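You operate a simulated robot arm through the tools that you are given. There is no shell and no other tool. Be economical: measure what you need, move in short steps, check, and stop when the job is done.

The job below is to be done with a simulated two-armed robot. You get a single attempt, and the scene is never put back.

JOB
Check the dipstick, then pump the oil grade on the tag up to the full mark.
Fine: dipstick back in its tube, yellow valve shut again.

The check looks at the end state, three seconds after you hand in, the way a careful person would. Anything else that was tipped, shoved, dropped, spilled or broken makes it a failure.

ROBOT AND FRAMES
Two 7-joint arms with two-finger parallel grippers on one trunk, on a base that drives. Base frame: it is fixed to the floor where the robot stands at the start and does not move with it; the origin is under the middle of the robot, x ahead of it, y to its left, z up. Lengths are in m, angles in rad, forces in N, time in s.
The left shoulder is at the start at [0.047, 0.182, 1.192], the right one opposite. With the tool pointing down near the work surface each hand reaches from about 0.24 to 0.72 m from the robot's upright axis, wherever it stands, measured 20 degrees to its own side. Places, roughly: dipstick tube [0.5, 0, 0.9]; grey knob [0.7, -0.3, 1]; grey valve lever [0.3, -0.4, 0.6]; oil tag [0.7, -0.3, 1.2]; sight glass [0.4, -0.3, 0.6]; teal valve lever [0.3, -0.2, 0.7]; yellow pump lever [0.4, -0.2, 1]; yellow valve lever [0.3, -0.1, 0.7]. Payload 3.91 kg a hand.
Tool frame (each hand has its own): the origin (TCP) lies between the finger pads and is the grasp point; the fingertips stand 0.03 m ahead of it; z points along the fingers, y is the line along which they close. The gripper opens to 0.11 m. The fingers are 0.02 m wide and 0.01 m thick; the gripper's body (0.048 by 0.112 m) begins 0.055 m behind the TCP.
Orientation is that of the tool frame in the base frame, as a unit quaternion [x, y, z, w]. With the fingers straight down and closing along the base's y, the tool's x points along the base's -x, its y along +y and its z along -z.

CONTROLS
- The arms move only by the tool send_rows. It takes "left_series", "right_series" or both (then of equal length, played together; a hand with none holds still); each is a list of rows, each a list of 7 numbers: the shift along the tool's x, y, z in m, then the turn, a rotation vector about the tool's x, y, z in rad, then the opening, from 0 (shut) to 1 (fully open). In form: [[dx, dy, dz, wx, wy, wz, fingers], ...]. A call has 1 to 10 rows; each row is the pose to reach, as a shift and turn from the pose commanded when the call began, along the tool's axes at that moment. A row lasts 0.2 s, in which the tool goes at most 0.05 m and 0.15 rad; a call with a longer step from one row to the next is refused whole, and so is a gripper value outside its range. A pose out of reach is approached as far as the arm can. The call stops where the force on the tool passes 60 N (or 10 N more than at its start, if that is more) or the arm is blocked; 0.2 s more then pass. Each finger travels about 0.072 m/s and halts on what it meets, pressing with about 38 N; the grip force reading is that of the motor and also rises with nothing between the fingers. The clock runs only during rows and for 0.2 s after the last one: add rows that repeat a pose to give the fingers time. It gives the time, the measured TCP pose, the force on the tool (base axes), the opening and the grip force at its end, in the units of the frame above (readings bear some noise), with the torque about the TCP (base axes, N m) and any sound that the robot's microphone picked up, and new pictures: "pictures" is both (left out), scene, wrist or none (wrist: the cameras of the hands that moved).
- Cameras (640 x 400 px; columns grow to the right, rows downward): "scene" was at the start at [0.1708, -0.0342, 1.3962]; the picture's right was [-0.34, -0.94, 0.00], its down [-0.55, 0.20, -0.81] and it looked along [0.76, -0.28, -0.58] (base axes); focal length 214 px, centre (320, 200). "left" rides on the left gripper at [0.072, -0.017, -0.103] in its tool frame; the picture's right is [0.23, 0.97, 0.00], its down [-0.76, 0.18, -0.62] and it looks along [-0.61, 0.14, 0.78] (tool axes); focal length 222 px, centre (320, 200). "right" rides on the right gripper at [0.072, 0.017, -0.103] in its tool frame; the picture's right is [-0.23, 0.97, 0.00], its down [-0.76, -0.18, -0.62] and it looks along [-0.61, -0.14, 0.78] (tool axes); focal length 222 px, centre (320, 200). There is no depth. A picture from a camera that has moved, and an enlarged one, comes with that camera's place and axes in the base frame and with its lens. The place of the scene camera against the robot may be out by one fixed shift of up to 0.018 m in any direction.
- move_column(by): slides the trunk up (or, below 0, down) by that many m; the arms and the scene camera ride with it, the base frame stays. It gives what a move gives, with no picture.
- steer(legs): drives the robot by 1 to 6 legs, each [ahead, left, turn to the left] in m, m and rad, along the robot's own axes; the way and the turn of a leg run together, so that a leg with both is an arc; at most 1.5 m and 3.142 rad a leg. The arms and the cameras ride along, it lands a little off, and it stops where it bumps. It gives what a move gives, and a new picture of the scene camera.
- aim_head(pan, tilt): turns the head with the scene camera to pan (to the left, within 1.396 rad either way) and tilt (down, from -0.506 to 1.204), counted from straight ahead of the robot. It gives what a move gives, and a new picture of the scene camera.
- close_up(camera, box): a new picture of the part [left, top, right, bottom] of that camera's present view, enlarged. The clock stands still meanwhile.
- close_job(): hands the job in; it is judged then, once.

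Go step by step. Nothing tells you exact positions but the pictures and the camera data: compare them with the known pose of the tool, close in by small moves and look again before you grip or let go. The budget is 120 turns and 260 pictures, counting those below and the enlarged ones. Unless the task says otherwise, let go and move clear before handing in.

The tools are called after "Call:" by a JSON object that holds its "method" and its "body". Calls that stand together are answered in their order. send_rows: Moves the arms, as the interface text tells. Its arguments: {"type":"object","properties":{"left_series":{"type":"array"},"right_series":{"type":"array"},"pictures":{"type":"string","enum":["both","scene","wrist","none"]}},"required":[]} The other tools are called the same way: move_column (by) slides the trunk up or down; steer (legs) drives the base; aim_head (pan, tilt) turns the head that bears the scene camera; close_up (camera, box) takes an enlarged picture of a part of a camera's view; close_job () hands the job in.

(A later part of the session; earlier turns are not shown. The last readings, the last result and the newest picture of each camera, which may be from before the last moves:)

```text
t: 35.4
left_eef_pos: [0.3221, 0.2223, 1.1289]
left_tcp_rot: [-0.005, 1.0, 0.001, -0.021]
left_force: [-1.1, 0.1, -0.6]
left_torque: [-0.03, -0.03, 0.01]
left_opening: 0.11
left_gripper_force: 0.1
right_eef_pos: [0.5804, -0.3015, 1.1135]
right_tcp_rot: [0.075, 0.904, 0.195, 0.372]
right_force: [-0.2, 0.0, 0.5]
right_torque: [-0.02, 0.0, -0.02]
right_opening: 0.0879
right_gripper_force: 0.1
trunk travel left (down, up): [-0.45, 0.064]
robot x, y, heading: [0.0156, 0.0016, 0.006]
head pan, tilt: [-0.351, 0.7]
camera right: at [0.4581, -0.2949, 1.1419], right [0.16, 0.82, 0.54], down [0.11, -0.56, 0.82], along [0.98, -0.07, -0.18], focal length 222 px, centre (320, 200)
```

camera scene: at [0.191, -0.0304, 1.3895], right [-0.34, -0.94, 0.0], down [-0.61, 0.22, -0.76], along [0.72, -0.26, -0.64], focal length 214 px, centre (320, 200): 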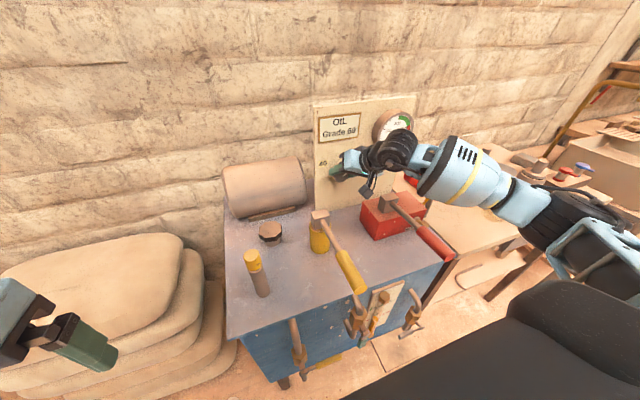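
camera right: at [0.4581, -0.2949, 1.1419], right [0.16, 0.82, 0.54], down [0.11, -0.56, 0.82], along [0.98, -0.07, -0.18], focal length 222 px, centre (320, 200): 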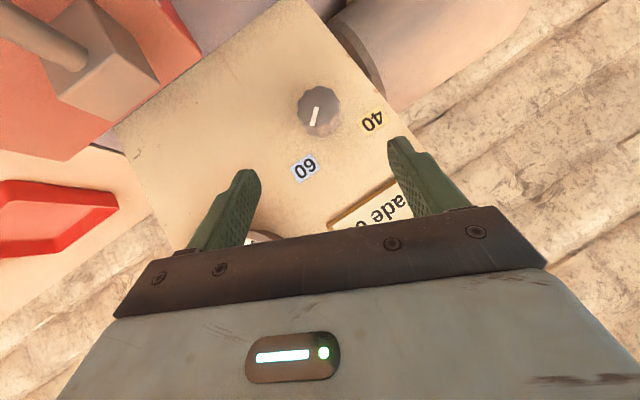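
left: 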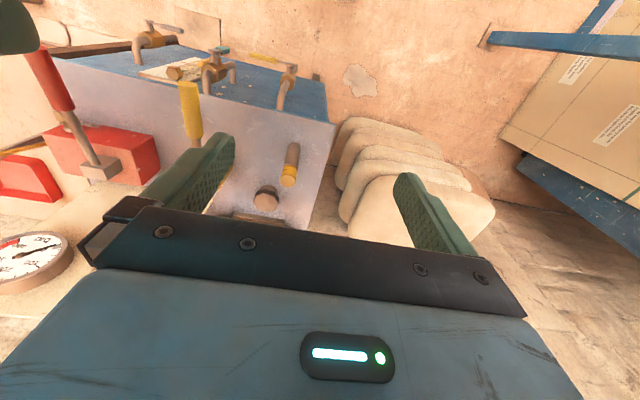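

The knob points at 60. Next is the dipstick with the left hand, so I'll hover above it first.

Call:
{"method": "send_rows", "body": {"left_series": [[-0.028, -0.035, 0, 0, 0, 0, 1], [-0.055, -0.07, 0, 0, 0, 0, 1], [-0.082, -0.105, 0, 0, 0, 0, 1], [-0.11, -0.14, 0, 0, 0, 0, 0.8], [-0.137, -0.175, 0, 0, 0, 0, 0.7], [-0.15, -0.209, 0, 0, 0, 0, 0.6]], "pictures": "both"}}

```text
t: 36.8
left_eef_pos: [0.4753, 0.0131, 1.1206]
left_tcp_rot: [-0.005, 1.0, 0.003, -0.022]
left_force: [0.5, -0.7, 0.8]
left_torque: [-0.02, 0.0, 0.0]
left_opening: 0.0658
left_gripper_force: 0.0
right_eef_pos: [0.5833, -0.3037, 1.1131]
right_tcp_rot: [0.076, 0.904, 0.195, 0.371]
right_force: [-0.1, 0.0, -0.5]
right_torque: [0.03, -0.02, 0.0]
right_opening: 0.088
right_gripper_force: 0.0
trunk travel left (down, up): [-0.45, 0.064]
robot x, y, heading: [0.0213, 0.0006, 0.001]
head pan, tilt: [-0.351, 0.7]
camera scene: at [0.1907, -0.0326, 1.3895], right [-0.34, -0.94, 0.0], down [-0.61, 0.22, -0.76], along [0.72, -0.26, -0.64], focal length 214 px, centre (320, 200)
camera left: at [0.4084, -0.0054, 1.2272], right [-0.24, 0.97, 0.01], down [0.79, 0.18, 0.59], along [0.57, 0.15, -0.81], focal length 222 px, centre (320, 200)
```

scene: 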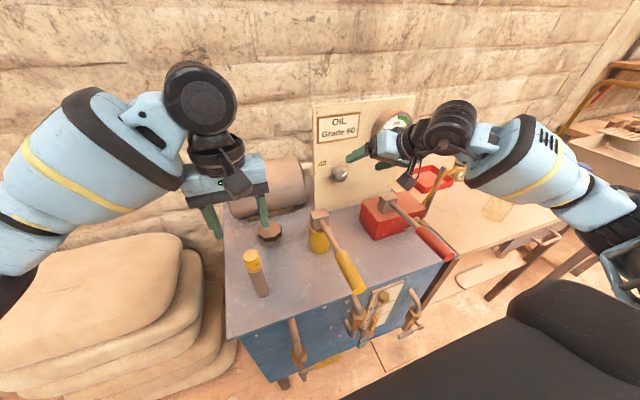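
left: 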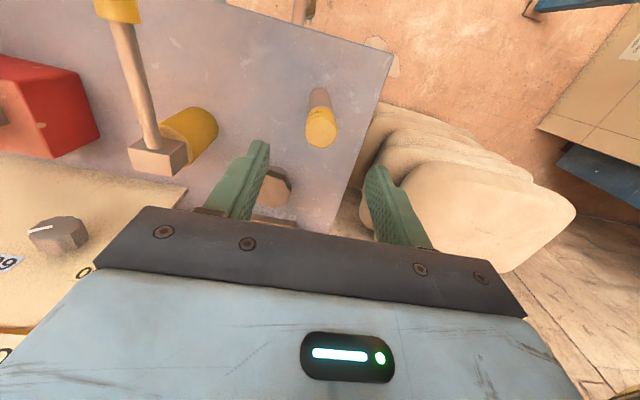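

The wrist camera puts the cap top at about (0.477, 0.015, 1.028). I'll descend to just above it and look.

Call:
{"method": "send_rows", "body": {"left_series": [[0, 0.001, 0.025, 0, 0, 0, 0.6], [-0.001, 0.002, 0.045, 0, 0, 0, 0.6]], "pictures": "both"}}

```text
t: 37.4
left_eef_pos: [0.4741, 0.0172, 1.0754]
left_tcp_rot: [-0.004, 1.0, 0.002, -0.021]
left_force: [-0.1, 0.5, -0.9]
left_torque: [0.04, -0.03, 0.0]
left_opening: 0.0659
left_gripper_force: 0.0
right_eef_pos: [0.5836, -0.301, 1.1143]
right_tcp_rot: [0.077, 0.904, 0.194, 0.372]
right_force: [-0.1, -0.1, 0.3]
right_torque: [0.01, 0.01, 0.0]
right_opening: 0.088
right_gripper_force: 0.2
trunk travel left (down, up): [-0.45, 0.064]
robot x, y, heading: [0.0227, 0.0017, 0.006]
head pan, tilt: [-0.351, 0.7]
camera scene: at [0.1906, -0.0311, 1.3895], right [-0.34, -0.94, 0.0], down [-0.61, 0.22, -0.76], along [0.72, -0.26, -0.64], focal length 214 px, centre (320, 200)
camera left: at [0.4075, -0.0014, 1.1821], right [-0.24, 0.97, 0.01], down [0.79, 0.18, 0.59], along [0.57, 0.15, -0.81], focal length 222 px, centre (320, 200)
```

scene: 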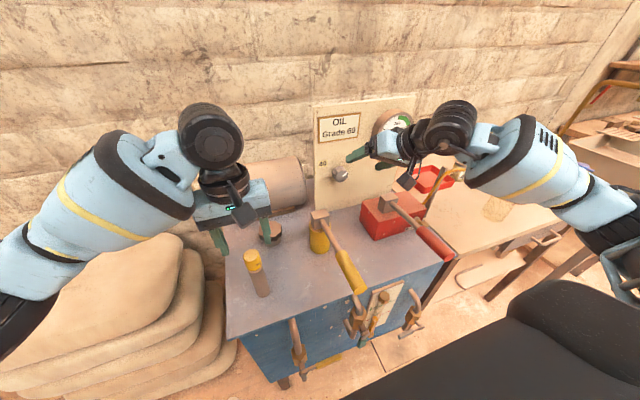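
left: 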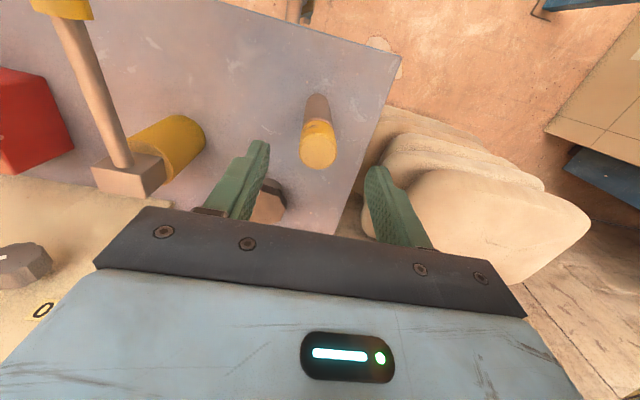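

Two wrist views agree on the cap top at (0.477, 0.016, 1.024). I'll descend onto the cap and look before closing.

Call:
{"method": "send_rows", "body": {"left_series": [[-0.002, 0, 0.027, 0, 0, 0, 0.6], [-0.004, 0, 0.053, 0, 0, 0, 0.6]], "pictures": "both"}}

Call:
{"method": "close_up", "body": {"camera": "scene", "box": [180, 160, 320, 320]}}

```text
t: 38.0
left_eef_pos: [0.4768, 0.0169, 1.0246]
left_tcp_rot: [-0.004, 1.0, 0.002, -0.021]
left_force: [-0.4, -0.4, 0.6]
left_torque: [-0.03, -0.01, 0.01]
left_opening: 0.0659
left_gripper_force: 0.2
right_eef_pos: [0.5829, -0.301, 1.1145]
right_tcp_rot: [0.077, 0.905, 0.195, 0.371]
right_force: [0.5, -0.2, 0.4]
right_torque: [-0.01, 0.01, 0.03]
right_opening: 0.0881
right_gripper_force: 0.1
trunk travel left (down, up): [-0.45, 0.064]
robot x, y, heading: [0.0212, 0.0003, 0.006]
head pan, tilt: [-0.351, 0.7]
camera scene: at [0.1906, -0.0311, 1.3895], right [-0.34, -0.94, 0.0], down [-0.61, 0.22, -0.76], along [0.72, -0.26, -0.64], focal length 214 px, centre (320, 200)
camera left: at [0.4088, -0.0005, 1.1297], right [-0.24, 0.97, 0.01], down [0.79, 0.18, 0.59], along [0.57, 0.15, -0.81], focal length 222 px, centre (320, 200)
```

scene: 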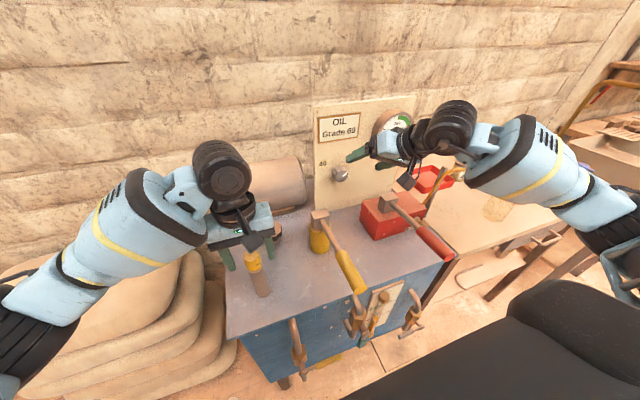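
left: 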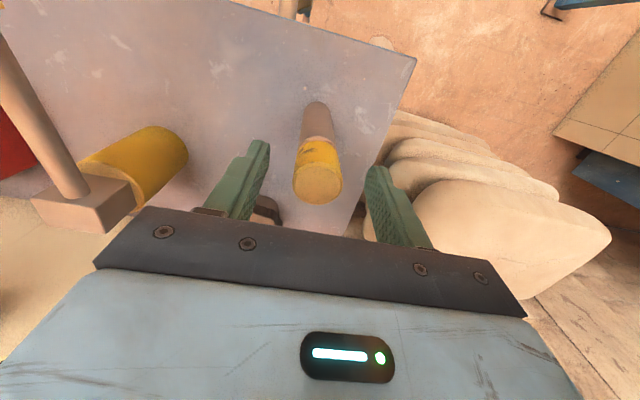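

```text
2.50 times, centred on (250, 240) of scene
camera zoom: at [0.1906, -0.0311, 1.3895], right [-0.34, -0.94, 0.0], down [-0.61, 0.22, -0.76], along [0.72, -0.26, -0.64], focal length 536 px, centre (495, 100)
```

zoom: 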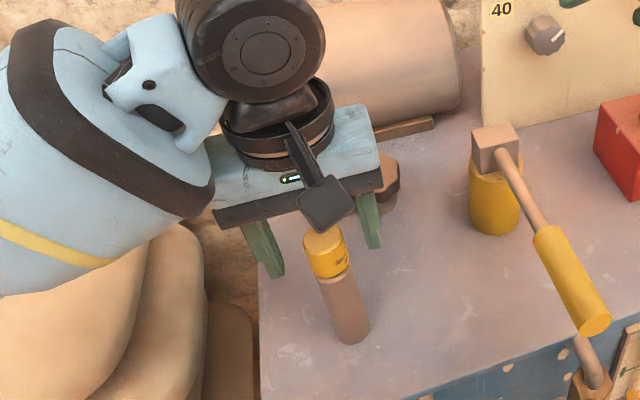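

The cap top is exactly at TCP height and centred. I'll go 1 cm lower, grip, and lift straight up.

Call:
{"method": "send_rows", "body": {"left_series": [[0, 0, 0.01, 0, 0, 0, 0.6], [0, 0, 0.01, 0, 0, 0, 0.2], [0, 0, 0.01, 0, 0, 0, 0.2], [0, 0, 0.01, 0, 0, 0, 0.2]], "pictures": "none"}}

Call:
{"method": "send_rows", "body": {"left_series": [[0.001, 0, -0.025, 0, 0, 0, 0.2], [0.002, 0, -0.05, 0, 0, 0, 0.2], [0.003, 0, -0.075, 0, 0, 0, 0.2], [0.004, 0, -0.1, 0, 0, 0, 0.2]], "pictures": "both"}}

```text
t: 39.0
left_eef_pos: [0.476, 0.0176, 1.0135]
left_tcp_rot: [-0.004, 1.0, 0.001, -0.022]
left_force: [-0.6, -0.1, -0.1]
left_torque: [0.07, -0.01, 0.0]
left_opening: 0.0305
left_gripper_force: 38.2
right_eef_pos: [0.5832, -0.3014, 1.1132]
right_tcp_rot: [0.077, 0.905, 0.194, 0.372]
right_force: [0.2, 0.1, 0.1]
right_torque: [0.03, 0.01, 0.01]
right_opening: 0.0878
right_gripper_force: 0.0
trunk travel left (down, up): [-0.45, 0.064]
robot x, y, heading: [0.0236, -0.0005, 0.007]
head pan, tilt: [-0.351, 0.7]
```

```text
t: 40.0
left_eef_pos: [0.475, 0.0169, 1.1152]
left_tcp_rot: [-0.005, 1.0, 0.001, -0.021]
left_force: [0.5, 0.0, -0.1]
left_torque: [0.01, 0.0, -0.01]
left_opening: 0.0307
left_gripper_force: 38.0
right_eef_pos: [0.584, -0.3013, 1.1133]
right_tcp_rot: [0.076, 0.905, 0.195, 0.371]
right_force: [-0.4, 0.3, 0.2]
right_torque: [-0.01, -0.01, 0.01]
right_opening: 0.0879
right_gripper_force: 0.1
trunk travel left (down, up): [-0.45, 0.064]
robot x, y, heading: [0.0232, 0.0017, 0.009]
head pan, tilt: [-0.351, 0.7]
camera scene: at [0.1902, -0.0314, 1.3896], right [-0.34, -0.94, 0.0], down [-0.61, 0.22, -0.77], along [0.72, -0.26, -0.64], focal length 214 px, centre (320, 200)
camera left: at [0.4082, -0.0011, 1.2206], right [-0.24, 0.97, 0.01], down [0.79, 0.18, 0.59], along [0.57, 0.15, -0.81], focal length 222 px, centre (320, 200)
```

scene: 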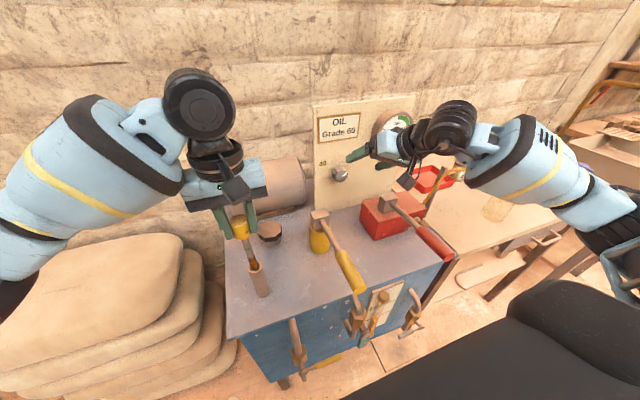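
left: 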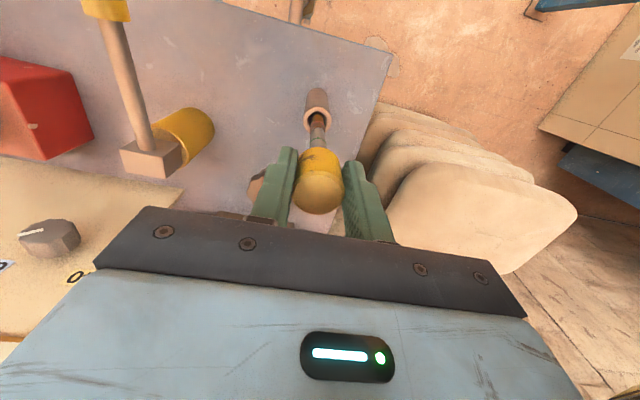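

The dipstick is sliding out. I'll lift it further and zoom in on it.

Call:
{"method": "send_rows", "body": {"left_series": [[0.001, 0, -0.03, 0, 0, 0, 0.2], [0.002, 0, -0.06, 0, 0, 0, 0.2], [0.003, 0, -0.09, 0, 0, 0, 0.2]], "pictures": "none"}}

Call:
{"method": "close_up", "body": {"camera": "scene", "box": [180, 180, 320, 320]}}

Call:
{"method": "close_up", "body": {"camera": "left", "box": [250, 50, 400, 220]}}

```text
t: 40.8
left_eef_pos: [0.4748, 0.0165, 1.2054]
left_tcp_rot: [-0.004, 1.0, 0.001, -0.021]
left_force: [-0.1, 0.8, -0.9]
left_torque: [0.04, 0.02, 0.02]
left_opening: 0.0308
left_gripper_force: 37.6
right_eef_pos: [0.583, -0.3024, 1.1149]
right_tcp_rot: [0.077, 0.904, 0.194, 0.373]
right_force: [0.8, 0.1, -0.2]
right_torque: [-0.05, -0.04, 0.01]
right_opening: 0.0879
right_gripper_force: 0.0
trunk travel left (down, up): [-0.45, 0.064]
robot x, y, heading: [0.024, 0.0007, 0.01]
head pan, tilt: [-0.351, 0.7]
```

```text
2.86 times, centred on (250, 250) of scene
camera zoom: at [0.19, -0.0314, 1.3896], right [-0.34, -0.94, 0.0], down [-0.61, 0.22, -0.77], along [0.72, -0.26, -0.64], focal length 613 px, centre (520, 57)
```

zoom: 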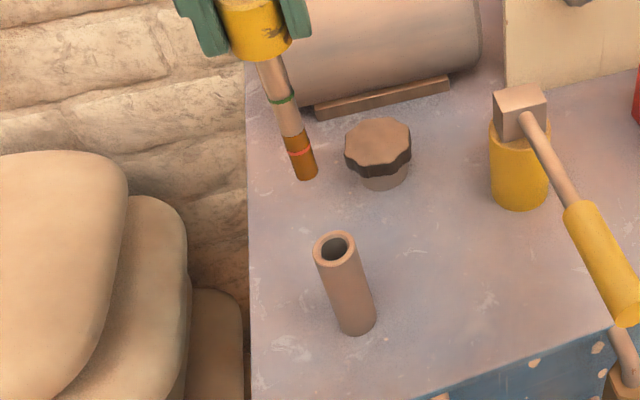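

```text
2.35 times, centred on (325, 135) of left
camera zoom: at [0.4084, -0.0013, 1.3108], right [-0.24, 0.97, 0.01], down [0.79, 0.18, 0.59], along [0.57, 0.15, -0.81], focal length 523 px, centre (308, 353)
```

zoom: 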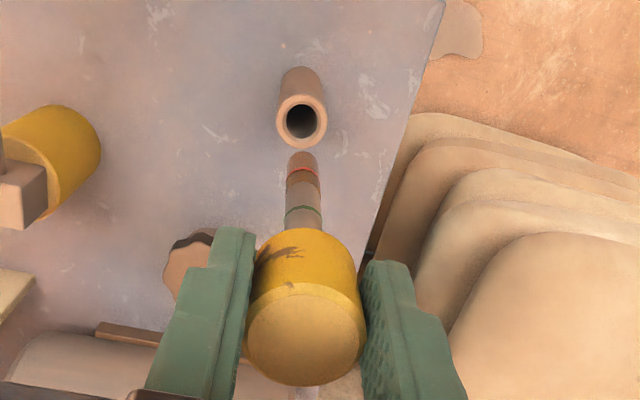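

The dipstick shows oil just at the red LOW mark, with the green FULL mark higher, so it agrees with the sight glass. I'll put it back along the same line.

Call:
{"method": "send_rows", "body": {"left_series": [[-0.001, 0, 0.03, 0, 0, 0, 0.2], [-0.002, 0, 0.06, 0, 0, 0, 0.2], [-0.003, 0, 0.09, 0, 0, 0, 0.2], [-0.004, 0, 0.115, 0, 0, 0, 0.2], [-0.005, 0, 0.14, 0, 0, 0, 0.2], [-0.006, 0, 0.165, 0, 0, 0, 0.2], [-0.007, 0, 0.19, 0, 0, 0, 0.2]], "pictures": "both"}}

```text
t: 42.4
left_eef_pos: [0.475, 0.0177, 1.0144]
left_tcp_rot: [-0.004, 1.0, 0.001, -0.019]
left_force: [-0.2, 1.3, 8.3]
left_torque: [0.19, 0.04, 0.01]
left_opening: 0.0306
left_gripper_force: 38.1
right_eef_pos: [0.5819, -0.3021, 1.1149]
right_tcp_rot: [0.078, 0.905, 0.193, 0.372]
right_force: [-0.6, -0.8, 1.0]
right_torque: [0.02, 0.01, 0.0]
right_opening: 0.0878
right_gripper_force: 0.0
trunk travel left (down, up): [-0.45, 0.064]
robot x, y, heading: [0.0221, 0.0019, 0.011]
head pan, tilt: [-0.351, 0.7]
camera scene: at [0.1892, -0.0309, 1.39], right [-0.34, -0.94, 0.0], down [-0.61, 0.22, -0.77], along [0.72, -0.26, -0.64], focal length 214 px, centre (320, 200)
camera left: at [0.4075, 0.0002, 1.1211], right [-0.24, 0.97, 0.01], down [0.78, 0.18, 0.59], along [0.57, 0.15, -0.8], focal length 222 px, centre (320, 200)
```

scene: 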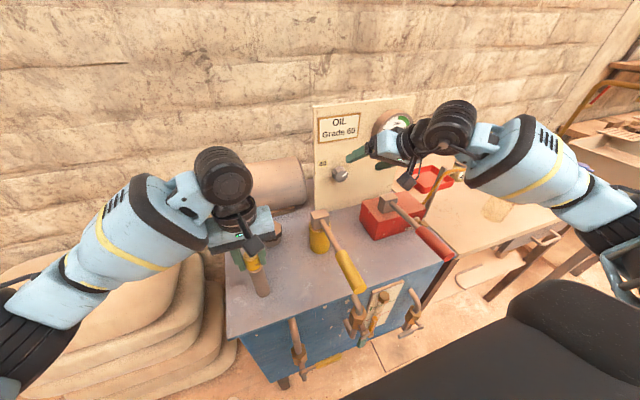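
left: 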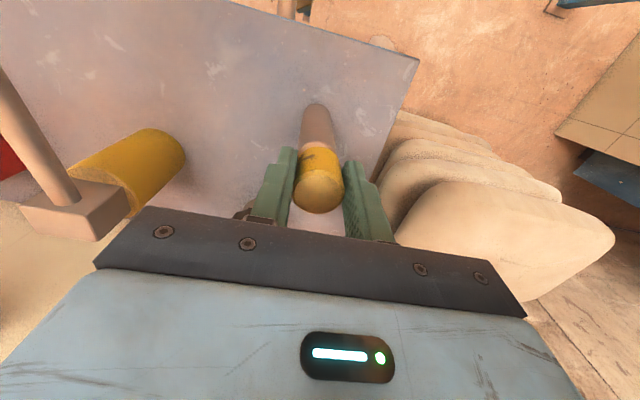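

The dipstick is seated again. I'll release it, lift clear, and move the left hand away.

Call:
{"method": "send_rows", "body": {"left_series": [[0, 0, 0, 0, 0, 0, 0.6], [0, 0, 0, 0, 0, 0, 0.7], [0, 0, -0.04, 0, 0, 0, 0.7], [0, 0, -0.08, 0, 0, 0, 0.7], [0, 0.03, -0.12, 0, 0, 0, 0.7], [0.04, 0.06, -0.13, 0, 0, 0, 0.7], [0.08, 0.09, -0.13, 0, 0, 0, 0.7], [0.12, 0.12, -0.13, 0, 0, 0, 0.7], [0.15, 0.15, -0.13, 0, 0, 0, 0.7]], "right_series": [[0, 0, 0, 0, 0, 0, 0.8], [0, 0, -0.04, 0, 0, 0, 0.8], [0, 0, -0.08, 0, 0, 0, 0.8], [0, 0, -0.12, 0, 0, 0, 0.8], [0, 0, -0.15, 0, 0, 0, 0.8], [0, 0, -0.15, 0, 0, 0, 0.8], [0, 0, -0.15, 0, 0, 0, 0.8], [0, 0, -0.15, 0, 0, 0, 0.8], [0, 0, -0.15, 0, 0, 0, 0.8]], "pictures": "scene"}}

```text
refused: row 6 steps farther than a row can; nothing moved
```

Call:
{"method": "send_rows", "body": {"left_series": [[0, 0, 0, 0, 0, 0, 0.6], [0, 0, 0, 0, 0, 0, 0.7], [0, 0, -0.04, 0, 0, 0, 0.7], [0, 0, -0.08, 0, 0, 0, 0.7], [0, 0.02, -0.12, 0, 0, 0, 0.7], [0.03, 0.05, -0.13, 0, 0, 0, 0.7], [0.06, 0.08, -0.13, 0, 0, 0, 0.7], [0.09, 0.11, -0.13, 0, 0, 0, 0.7], [0.12, 0.14, -0.13, 0, 0, 0, 0.7]], "right_series": [[0, 0, 0, 0, 0, 0, 0.8], [0, 0, -0.04, 0, 0, 0, 0.8], [0, 0, -0.08, 0, 0, 0, 0.8], [0, 0, -0.12, 0, 0, 0, 0.8], [0, 0, -0.15, 0, 0, 0, 0.8], [0, 0, -0.15, 0, 0, 0, 0.8], [0, 0, -0.15, 0, 0, 0, 0.8], [0, 0, -0.15, 0, 0, 0, 0.8], [0, 0, -0.15, 0, 0, 0, 0.8]], "pictures": "scene"}}

Call:
{"method": "close_up", "body": {"camera": "scene", "box": [200, 200, 460, 390]}}

```text
t: 44.4
left_eef_pos: [0.3589, 0.1579, 1.1488]
left_tcp_rot: [-0.005, 1.0, 0.002, -0.021]
left_force: [-0.1, 0.3, 0.0]
left_torque: [0.04, -0.03, 0.03]
left_opening: 0.077
left_gripper_force: 0.0
right_eef_pos: [0.4767, -0.3456, 1.2098]
right_tcp_rot: [0.077, 0.904, 0.194, 0.372]
right_force: [0.2, -0.3, 0.2]
right_torque: [-0.02, 0.03, -0.02]
right_opening: 0.088
right_gripper_force: 0.1
trunk travel left (down, up): [-0.45, 0.064]
robot x, y, heading: [0.0228, -0.0023, 0.007]
head pan, tilt: [-0.351, 0.7]
camera scene: at [0.1897, -0.0301, 1.3897], right [-0.34, -0.94, 0.0], down [-0.61, 0.22, -0.77], along [0.72, -0.26, -0.64], focal length 214 px, centre (320, 200)
```

scene: 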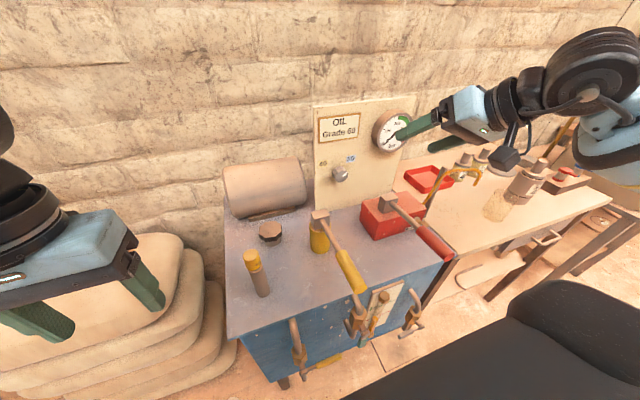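

```text
2.11 times, centred on (330, 295) of scene
camera zoom: at [0.1897, -0.0301, 1.3897], right [-0.34, -0.94, 0.0], down [-0.61, 0.22, -0.77], along [0.72, -0.26, -0.64], focal length 452 px, centre (299, 0)
```

zoom: 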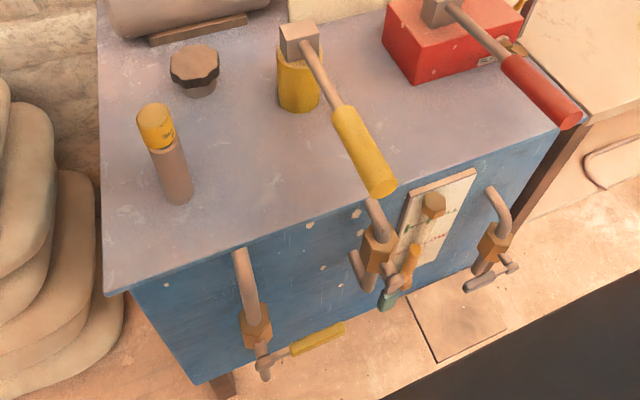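

The yellow lever pivot is at about (0.314, -0.028, 0.721), with its grip pointing right out to y ≈ -0.13. I'll back off, lower the trunk, and bring the right hand in horizontally.

Call:
{"method": "steer", "body": {"legs": [[-0.4, 0, 0]]}}

Call:
{"method": "move_column", "body": {"by": -0.35}}

```text
t: 46.9
left_eef_pos: [-0.0415, 0.1549, 1.1486]
left_tcp_rot: [-0.006, 1.0, 0.001, -0.021]
left_force: [-0.4, 0.2, 0.1]
left_torque: [0.0, -0.02, -0.01]
left_opening: 0.0771
left_gripper_force: 0.0
right_eef_pos: [0.0783, -0.3476, 1.2095]
right_tcp_rot: [0.076, 0.905, 0.194, 0.372]
right_force: [-0.9, 0.2, -0.5]
right_torque: [0.01, 0.01, -0.02]
right_opening: 0.088
right_gripper_force: 0.1
trunk travel left (down, up): [-0.45, 0.064]
robot x, y, heading: [-0.3812, 0.0026, 0.006]
head pan, tilt: [-0.351, 0.7]
camera scene: at [-0.2103, -0.0339, 1.3895], right [-0.34, -0.94, 0.0], down [-0.61, 0.22, -0.76], along [0.72, -0.26, -0.64], focal length 214 px, centre (320, 200)
```

scene: 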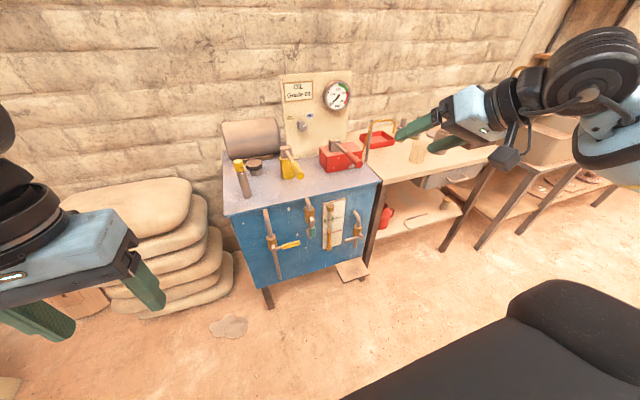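

```text
t: 50.3
left_eef_pos: [-0.037, 0.1584, 0.7961]
left_tcp_rot: [-0.021, 0.999, 0.002, -0.036]
left_force: [-0.1, -0.2, -0.6]
left_torque: [0.02, 0.01, -0.01]
left_opening: 0.077
left_gripper_force: 0.1
right_eef_pos: [0.0788, -0.3468, 0.8612]
right_tcp_rot: [0.076, 0.905, 0.194, 0.372]
right_force: [0.7, 0.7, -0.2]
right_torque: [-0.03, -0.06, -0.01]
right_opening: 0.0883
right_gripper_force: 0.0
trunk travel left (down, up): [-0.1, 0.414]
robot x, y, heading: [-0.3769, 0.0011, 0.006]
head pan, tilt: [-0.351, 0.7]
```

Next I'll undo the roll and level the hand so the fingers point straight ahead.

Call:
{"method": "send_rows", "body": {"right_series": [[0, 0, 0, 0.1, 0, -0.1, 0.8], [0, 0, 0, 0.2, 0, -0.2, 0.8], [0, 0, 0, 0.297, 0, -0.297, 0.8]], "pictures": "none"}}

Call:
{"method": "send_rows", "body": {"right_series": [[0, 0.02, 0, 0, -0.14, 0, 0.8], [0, 0.04, 0, 0, -0.28, 0, 0.8], [0, 0.06, 0, 0, -0.42, 0, 0.7], [0, 0.08, 0, 0, -0.56, 0, 0.6], [0, 0.1, 0, 0, -0.7, 0, 0.5], [0, 0.12, 0, 0, -0.785, 0, 0.5]], "pictures": "wrist"}}

```text
t: 51.1
left_eef_pos: [-0.0368, 0.1576, 0.7967]
left_tcp_rot: [-0.021, 0.999, 0.0, -0.035]
left_force: [-1.0, -0.3, -0.2]
left_torque: [0.0, 0.03, -0.01]
left_opening: 0.0771
left_gripper_force: 0.0
right_eef_pos: [0.0784, -0.348, 0.8599]
right_tcp_rot: [-0.005, 0.925, 0.002, 0.381]
right_force: [-0.4, 1.5, -0.3]
right_torque: [0.01, -0.01, 0.03]
right_opening: 0.088
right_gripper_force: 0.0
trunk travel left (down, up): [-0.1, 0.414]
robot x, y, heading: [-0.3803, -0.0034, 0.012]
head pan, tilt: [-0.351, 0.7]
```

```text
t: 52.5
left_eef_pos: [-0.0352, 0.1592, 0.7958]
left_tcp_rot: [-0.021, 0.999, 0.0, -0.035]
left_force: [-0.6, 0.1, -1.4]
left_torque: [-0.04, 0.01, 0.01]
left_opening: 0.0769
left_gripper_force: 0.1
right_eef_pos: [0.1858, -0.1981, 0.9046]
right_tcp_rot: [-0.004, 0.708, 0.004, 0.706]
right_force: [0.1, 0.3, 0.5]
right_torque: [0.0, 0.0, -0.02]
right_opening: 0.0549
right_gripper_force: 0.1
right hand out of reach, approached as far as the arm can: row 1, 2, 3, 4, 5, 6
trunk travel left (down, up): [-0.1, 0.414]
robot x, y, heading: [-0.3782, 0.0016, 0.01]
head pan, tilt: [-0.351, 0.7]
camera right: at [0.0837, -0.1811, 0.8318], right [-0.01, 0.97, 0.23], down [-0.62, -0.18, 0.76], along [0.79, -0.13, 0.6], focal length 222 px, centre (320, 200)
```

right: 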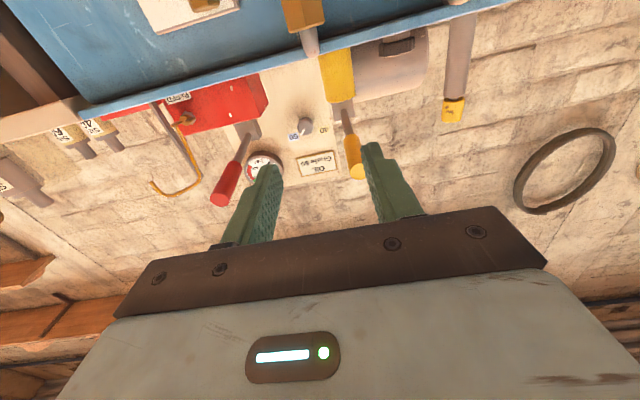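

Level orientation is reached, at about 0.56 m ahead of the robot. Now I'll roll -90° and bring the hand down and left toward the lever height.

Call:
{"method": "send_rows", "body": {"right_series": [[0.03, 0.01, 0.003, 0, 0, -0.14, 0.5], [0.06, 0.02, 0.006, 0, 0, -0.28, 0.5], [0.09, 0.03, 0.01, 0, 0, -0.42, 0.5], [0.12, 0.04, 0.01, 0, 0, -0.56, 0.5], [0.15, 0.06, 0.01, 0, 0, -0.7, 0.5], [0.18, 0.08, 0.01, 0, 0, -0.84, 0.5], [0.185, 0.09, 0.01, 0, 0, -0.98, 0.5], [0.185, 0.09, 0.01, 0, 0, -1.12, 0.5], [0.185, 0.09, 0.01, 0, 0, -1.26, 0.5], [0.185, 0.09, 0.01, 0, 0, -1.4, 0.5]], "pictures": "both"}}

```text
t: 54.7
left_eef_pos: [-0.0371, 0.1571, 0.7973]
left_tcp_rot: [-0.02, 0.999, 0.0, -0.032]
left_force: [-0.8, -0.3, -0.4]
left_torque: [-0.02, -0.04, -0.04]
left_opening: 0.0769
left_gripper_force: 0.0
right_eef_pos: [0.1861, -0.1698, 0.8281]
right_tcp_rot: [-0.449, 0.565, -0.439, 0.534]
right_force: [0.6, -0.1, -0.9]
right_torque: [0.0, 0.0, -0.01]
right_opening: 0.0554
right_gripper_force: 0.1
right hand out of reach, approached as far as the arm can: row 2, 3, 4, 5, 6, 7, 8, 9, 10
trunk travel left (down, up): [-0.1, 0.414]
robot x, y, heading: [-0.3787, -0.0018, 0.006]
head pan, tilt: [-0.351, 0.7]
camera scene: at [-0.0758, -0.0321, 1.0035], right [-0.32, -0.95, 0.0], down [-0.59, 0.2, -0.78], along [0.74, -0.25, -0.62], focal length 214 px, centre (320, 200)
camera right: at [0.0811, -0.233, 0.8026], right [-0.03, 0.43, -0.9], down [-0.6, 0.72, 0.36], along [0.8, 0.55, 0.23], focal length 222 px, centre (320, 200)
```

scene: 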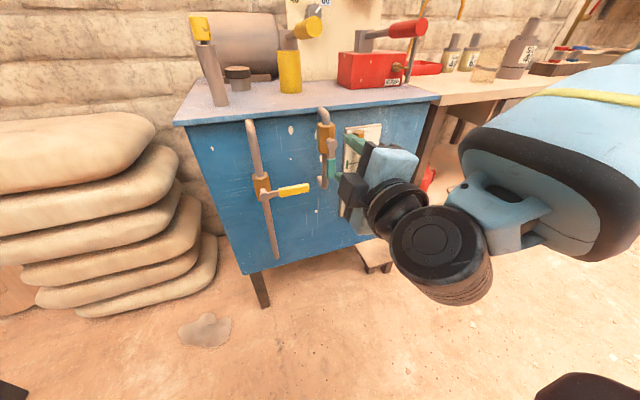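
right: 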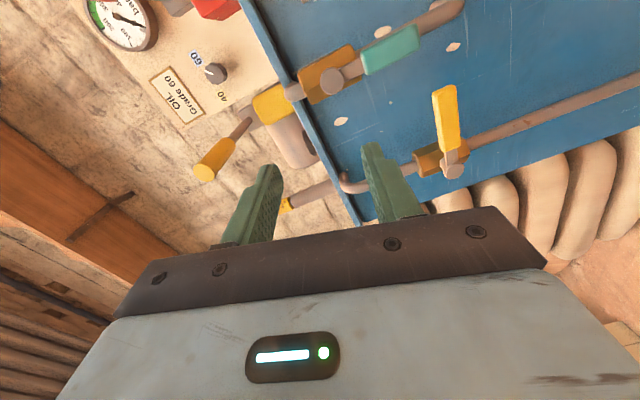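

The sideways roll isn't reachable down here. I'll go back to a 45° downward pitch with closed fingers and push the lever along its arc instead.

Call:
{"method": "send_rows", "body": {"right_series": [[0, 0, 0, 0, 0, 0.14, 0.3], [0, 0, 0, 0, 0, 0.28, 0.2], [0, 0, 0, 0, 0, 0.42, 0], [0, 0, 0, 0, 0, 0.56, 0], [0, 0, 0, 0, 0, 0.7, 0], [0, 0, 0, 0, 0, 0.84, 0], [0, 0, 0, 0, 0, 0.98, 0], [0, 0, 0, 0, 0, 1.12, 0], [0, 0, 0, 0, 0, 1.26, 0], [0, 0, 0, 0, 0, 1.4, 0]], "pictures": "none"}}

Call:
{"method": "send_rows", "body": {"right_series": [[0, 0.0, -0.01, 0, 0.14, 0, 0], [0, 0.0, -0.02, 0, 0.28, 0, 0], [0, 0, -0.03, 0, 0.42, 0, 0], [0, 0, -0.04, 0, 0.56, 0, 0], [0, 0, -0.04, 0, 0.7, 0, 0]], "pictures": "scene"}}

```text
t: 56.9
left_eef_pos: [-0.038, 0.1557, 0.7984]
left_tcp_rot: [-0.017, 0.999, 0.0, -0.03]
left_force: [-0.1, -0.5, 0.5]
left_torque: [0.01, 0.02, 0.0]
left_opening: 0.0771
left_gripper_force: 0.2
right_eef_pos: [0.1875, -0.1693, 0.8285]
right_tcp_rot: [0.022, 0.723, 0.01, 0.691]
right_force: [-0.3, -0.5, 0.5]
right_torque: [-0.01, -0.01, 0.02]
right_opening: 0.0003
right_gripper_force: 37.6
trunk travel left (down, up): [-0.1, 0.414]
robot x, y, heading: [-0.3795, -0.0002, 0.006]
head pan, tilt: [-0.351, 0.7]
```

```text
t: 58.1
left_eef_pos: [-0.0377, 0.1568, 0.7988]
left_tcp_rot: [-0.018, 0.999, -0.001, -0.028]
left_force: [0.4, 0.4, 0.4]
left_torque: [0.01, 0.02, 0.0]
left_opening: 0.0769
left_gripper_force: 0.1
right_eef_pos: [0.1464, -0.1689, 0.8298]
right_tcp_rot: [0.016, 0.916, 0.016, 0.401]
right_force: [-0.4, -0.2, -0.8]
right_torque: [0.03, 0.01, -0.02]
right_opening: 0.0001
right_gripper_force: 38.1
right hand out of reach, approached as far as the arm can: row 1, 2
trunk travel left (down, up): [-0.1, 0.414]
robot x, y, heading: [-0.3786, 0.0, 0.011]
head pan, tilt: [-0.351, 0.7]
camera scene: at [-0.0759, -0.0328, 1.0014], right [-0.34, -0.94, 0.0], down [-0.6, 0.21, -0.77], along [0.73, -0.26, -0.64], focal length 214 px, centre (320, 200)
```

scene: 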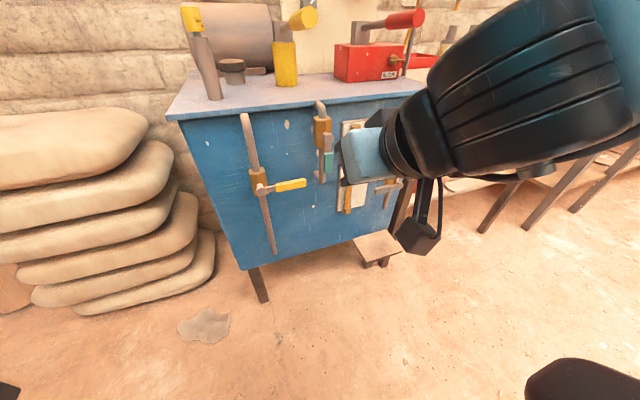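

I'll drive 0.1 m closer and bring the fingertip above the outer part of the yellow lever.

Call:
{"method": "steer", "body": {"legs": [[0.1, 0, 0]]}}

Call:
{"method": "send_rows", "body": {"right_series": [[0, 0.03, 0.01, 0, 0, 0, 0], [0, 0.055, 0.03, 0, 0, 0, 0], [0, 0.055, 0.05, 0, 0, 0, 0]], "pictures": "both"}}

```text
t: 59.3
left_eef_pos: [0.061, 0.1569, 0.7988]
left_tcp_rot: [-0.016, 0.999, 0.0, -0.028]
left_force: [0.8, -0.5, 0.0]
left_torque: [0.01, -0.01, 0.01]
left_opening: 0.0771
left_gripper_force: 0.0
right_eef_pos: [0.2446, -0.1675, 0.8299]
right_tcp_rot: [0.017, 0.916, 0.015, 0.401]
right_force: [0.6, -0.8, 0.5]
right_torque: [0.01, 0.01, -0.03]
right_opening: 0.0
right_gripper_force: 37.7
trunk travel left (down, up): [-0.1, 0.414]
robot x, y, heading: [-0.2785, -0.0024, 0.007]
head pan, tilt: [-0.351, 0.7]
camera scene: at [0.0236, -0.0323, 1.0007], right [-0.34, -0.94, 0.0], down [-0.6, 0.22, -0.77], along [0.72, -0.26, -0.64], focal length 214 px, centre (320, 200)
```

scene: 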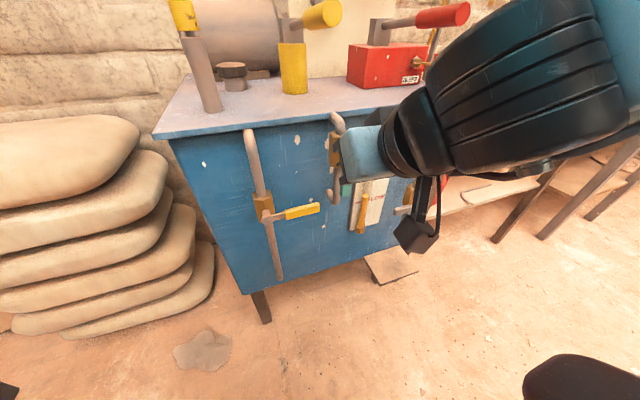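

```text
t: 60.1
left_eef_pos: [0.0618, 0.1562, 0.7993]
left_tcp_rot: [-0.017, 0.999, 0.0, -0.028]
left_force: [-0.4, 0.4, 0.0]
left_torque: [-0.03, -0.02, 0.0]
left_opening: 0.0771
left_gripper_force: 0.0
right_eef_pos: [0.2822, -0.1122, 0.7988]
right_tcp_rot: [0.018, 0.916, 0.015, 0.401]
right_force: [-0.3, 0.3, 0.3]
right_torque: [-0.03, 0.0, -0.04]
right_opening: 0.0
right_gripper_force: 38.1
trunk travel left (down, up): [-0.1, 0.414]
robot x, y, heading: [-0.276, -0.0002, 0.003]
head pan, tilt: [-0.351, 0.7]
camera scene: at [0.0229, -0.0327, 1.0008], right [-0.34, -0.94, 0.0], down [-0.6, 0.22, -0.77], along [0.72, -0.26, -0.64], focal length 214 px, centre (320, 200)
camera right: at [0.1577, -0.0922, 0.8164], right [0.17, 0.96, 0.21], down [0.05, -0.22, 0.97], along [0.98, -0.16, -0.09], focal length 222 px, centre (320, 200)
```

scene: 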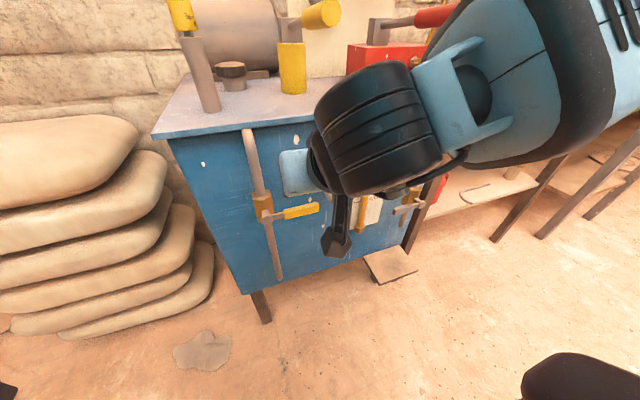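
right: 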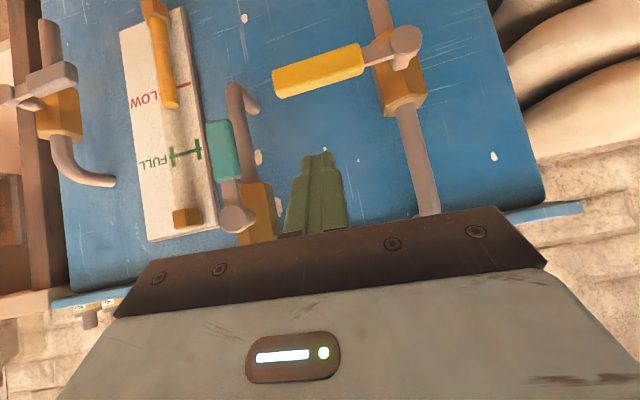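

The wrist view is clear: pivot at about (y -0.036, z 0.711), handle out to y -0.130. I'll move the fingertip to just above the handle and start pressing it down.

Call:
{"method": "send_rows", "body": {"right_series": [[0.0205, -0.0055, 0.0395, 0, 0, 0, 0], [0.0404, -0.0099, 0.0579, 0, 0, 0, 0], [0.0564, -0.0086, 0.0727, 0, 0, 0, 0]], "pictures": "wrist"}}

```text
t: 60.9
left_eef_pos: [0.0565, 0.1556, 0.8004]
left_tcp_rot: [-0.016, 1.0, -0.001, -0.025]
left_force: [-0.1, 0.0, -0.4]
left_torque: [0.02, -0.01, 0.06]
left_opening: 0.077
left_gripper_force: 0.0
right_eef_pos: [0.296, -0.1183, 0.7268]
right_tcp_rot: [0.018, 0.908, 0.02, 0.419]
right_force: [-31.9, -6.7, 29.0]
right_torque: [0.13, -0.11, -0.53]
right_opening: 0.0002
right_gripper_force: 37.9
trunk travel left (down, up): [-0.1, 0.414]
robot x, y, heading: [-0.278, -0.0038, 0.002]
head pan, tilt: [-0.351, 0.7]
stopped in row 3 (right hand): the force on the tool passed its limit at 73 N (the readings are from after the stop); the commanded pose is now the measured one
camera right: at [0.1705, -0.098, 0.7403], right [0.16, 0.96, 0.22], down [0.02, -0.23, 0.97], along [0.99, -0.16, -0.05], focal length 222 px, centre (320, 200)
```

right: 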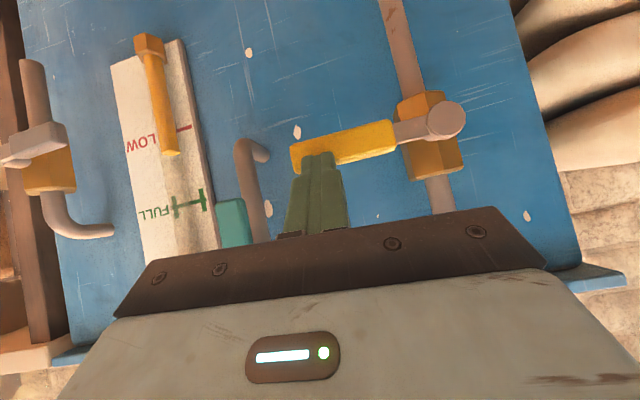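

The tip's end face is hitting the lever's front edge, so the lever sits about 1 cm deeper than I assumed. I'll lift, go in 1.4 cm, and press down from on top.

Call:
{"method": "send_rows", "body": {"right_series": [[-0.0266, 0, -0.0228, 0, 0, 0, 0], [-0.0365, 0, -0.0115, 0, 0, 0, 0], [-0.0213, 0, 0.0015, 0, 0, 0, 0], [-0.0137, -0.001, 0.008, 0, 0, 0, 0], [-0.006, -0.001, 0.0145, 0, 0, 0, 0]], "pictures": "wrist"}}

```text
t: 62.1
left_eef_pos: [0.0626, 0.1569, 0.7994]
left_tcp_rot: [-0.017, 0.999, -0.002, -0.029]
left_force: [0.6, 0.2, -0.8]
left_torque: [-0.01, -0.01, 0.02]
left_opening: 0.077
left_gripper_force: 0.1
right_eef_pos: [0.3223, -0.118, 0.7313]
right_tcp_rot: [0.021, 0.901, 0.022, 0.432]
right_force: [5.0, 1.5, 7.4]
right_torque: [-0.04, -0.17, -0.04]
right_opening: 0.0001
right_gripper_force: 37.6
trunk travel left (down, up): [-0.1, 0.414]
robot x, y, heading: [-0.2765, 0.0007, 0.01]
head pan, tilt: [-0.351, 0.7]
stopped in row 5 (right hand): the force on the tool passed its limit at 62 N (the readings are from after the stop); the commanded pose is now the measured one
camera right: at [0.1976, -0.0977, 0.7405], right [0.16, 0.96, 0.23], down [-0.01, -0.23, 0.97], along [0.99, -0.16, -0.02], focal length 222 px, centre (320, 200)
```

right: 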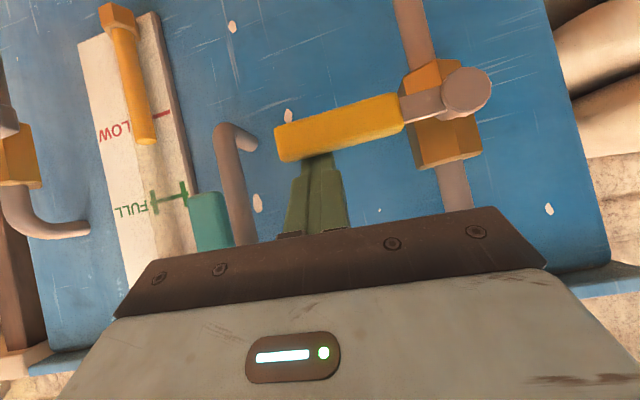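

It resists downward here, possibly because I hit it too abruptly. I'll try one slow push to tell friction from a stop.

Call:
{"method": "send_rows", "body": {"right_series": [[0.002, 0, 0.0015, 0, 0, 0, 0], [0.004, 0, 0.003, 0, 0, 0, 0], [0.006, 0, 0.0045, 0, 0, 0, 0], [0.008, 0, 0.006, 0, 0, 0, 0], [0.01, 0, 0.0075, 0, 0, 0, 0], [0.012, 0, 0.009, 0, 0, 0, 0]], "pictures": "wrist"}}

```text
t: 63.5
left_eef_pos: [0.0589, 0.1558, 0.7998]
left_tcp_rot: [-0.016, 0.999, 0.0, -0.027]
left_force: [-0.2, 0.1, 0.4]
left_torque: [-0.03, -0.02, 0.01]
left_opening: 0.077
left_gripper_force: 0.1
right_eef_pos: [0.3239, -0.1162, 0.7268]
right_tcp_rot: [0.023, 0.895, 0.023, 0.445]
right_force: [17.6, -13.0, 55.1]
right_torque: [-0.29, -0.8, -0.08]
right_opening: 0.0
right_gripper_force: 37.9
trunk travel left (down, up): [-0.1, 0.414]
robot x, y, heading: [-0.2776, 0.0009, 0.01]
head pan, tilt: [-0.351, 0.7]
camera right: at [0.1985, -0.0966, 0.7334], right [0.16, 0.96, 0.24], down [-0.04, -0.24, 0.97], along [0.99, -0.16, 0.0], focal length 222 px, centre (320, 200)
```

right: 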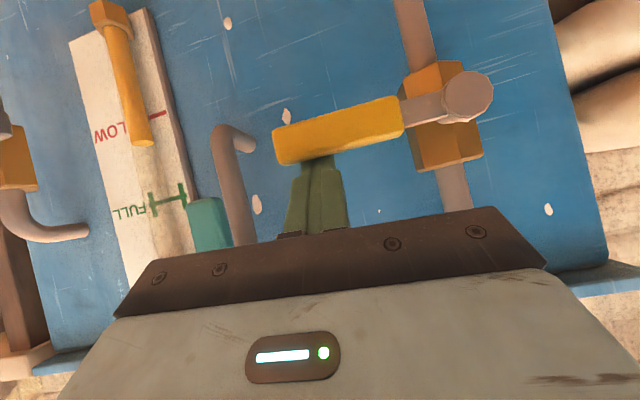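

It carries 55 N without moving, so downward is a stop and the lever must open upward. I'll retreat and come in from below.

Call:
{"method": "send_rows", "body": {"right_series": [[-0.016, 0, -0.012, 0, 0, 0, 0], [0.007, 0, -0.05, 0, 0, 0, 0], [0.038, 0, -0.084, 0, 0, 0, 0], [0.07, 0, -0.06, 0, 0, 0, 0], [0.102, 0, -0.036, 0, 0, 0, 0]], "pictures": "wrist"}}

```text
t: 64.0
left_eef_pos: [0.0613, 0.1569, 0.7987]
left_tcp_rot: [-0.017, 0.999, -0.001, -0.028]
left_force: [-1.1, 0.8, 0.7]
left_torque: [0.01, -0.04, 0.08]
left_opening: 0.0769
left_gripper_force: 0.0
right_eef_pos: [0.3123, -0.1195, 0.7387]
right_tcp_rot: [0.024, 0.899, 0.021, 0.437]
right_force: [0.2, -0.4, 0.1]
right_torque: [0.01, 0.0, 0.01]
right_opening: 0.0
right_gripper_force: 37.6
trunk travel left (down, up): [-0.1, 0.414]
robot x, y, heading: [-0.2795, -0.0001, 0.011]
head pan, tilt: [-0.351, 0.7]
stopped in row 2 (right hand): the force on the tool passed its limit at 124 N (the readings are from after the stop); the commanded pose is now the measured one
camera right: at [0.188, -0.0972, 0.7474], right [0.16, 0.96, 0.24], down [-0.02, -0.23, 0.97], along [0.99, -0.17, -0.01], focal length 222 px, centre (320, 200)
```

right: 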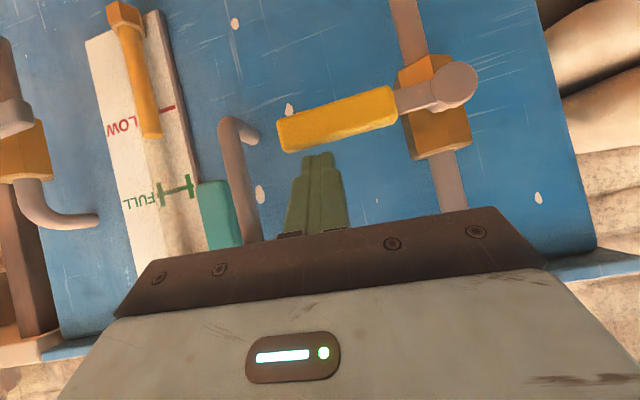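

It snagged briefly on the way out and is now free with no load. I'll go up first, then back, then down.

Call:
{"method": "send_rows", "body": {"right_series": [[-0.024, 0, -0.018, 0, 0, 0, 0], [0.0, 0, -0.05, 0, 0, 0, 0], [0.024, 0, -0.082, 0, 0, 0, 0], [0.056, 0, -0.058, 0, 0, 0, 0], [0.088, 0, -0.034, 0, 0, 0, 0], [0.108, 0, -0.019, 0, 0, 0, 0]], "pictures": "wrist"}}

```text
t: 65.4
left_eef_pos: [0.0621, 0.1571, 0.7979]
left_tcp_rot: [-0.018, 0.999, 0.0, -0.028]
left_force: [0.8, -0.8, -0.4]
left_torque: [-0.04, -0.03, -0.01]
left_opening: 0.0771
left_gripper_force: 0.1
right_eef_pos: [0.2328, -0.1123, 0.6642]
right_tcp_rot: [0.024, 0.899, 0.021, 0.437]
right_force: [-0.6, -0.2, 0.1]
right_torque: [-0.01, 0.03, -0.03]
right_opening: 0.0
right_gripper_force: 37.6
trunk travel left (down, up): [-0.1, 0.414]
robot x, y, heading: [-0.2772, -0.0021, 0.006]
head pan, tilt: [-0.351, 0.7]
camera right: at [0.1076, -0.0913, 0.6735], right [0.16, 0.96, 0.24], down [-0.02, -0.23, 0.97], along [0.99, -0.17, -0.02], focal length 222 px, centre (320, 200)
```

right: 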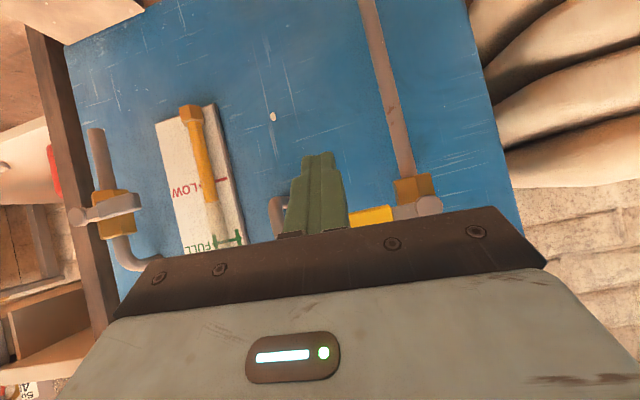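

Now I'll push the lever upward from below, in small steps.

Call:
{"method": "send_rows", "body": {"right_series": [[-0.024, 0, 0.034, 0, 0, 0, 0], [-0.048, 0, 0.0676, 0, 0, 0, 0], [-0.0535, 0.0003, 0.0632, 0, 0, 0, 0], [-0.059, 0.0007, 0.0589, 0, 0, 0, 0], [-0.0645, 0, 0.0546, 0, 0, 0, 0], [-0.07, -0.001, 0.0502, 0, 0, 0, 0], [-0.0756, -0.0016, 0.0459, 0, 0, 0, 0], [-0.084, 0, 0.0395, 0, 0, 0, 0], [-0.0921, 0.0015, 0.033, 0, 0, 0, 0]], "pictures": "wrist"}}

```text
t: 67.4
left_eef_pos: [0.0631, 0.1577, 0.7996]
left_tcp_rot: [-0.018, 0.999, -0.001, -0.029]
left_force: [-0.1, -0.2, -0.5]
left_torque: [0.03, -0.03, 0.01]
left_opening: 0.0769
left_gripper_force: 0.1
right_eef_pos: [0.3162, -0.1152, 0.7175]
right_tcp_rot: [0.024, 0.899, 0.021, 0.437]
right_force: [-1.3, 0.1, -0.6]
right_torque: [0.01, -0.02, 0.05]
right_opening: 0.0
right_gripper_force: 37.2
trunk travel left (down, up): [-0.1, 0.414]
robot x, y, heading: [-0.2759, 0.0012, 0.013]
head pan, tilt: [-0.351, 0.7]
camera right: at [0.1904, -0.0944, 0.7263], right [0.17, 0.96, 0.24], down [-0.02, -0.23, 0.97], along [0.99, -0.17, -0.02], focal length 222 px, centre (320, 200)
```

right: 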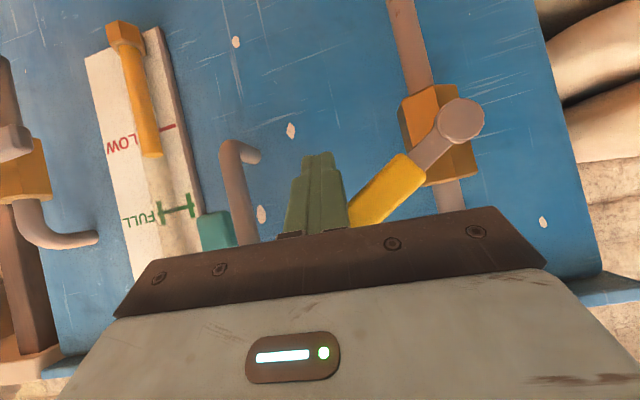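

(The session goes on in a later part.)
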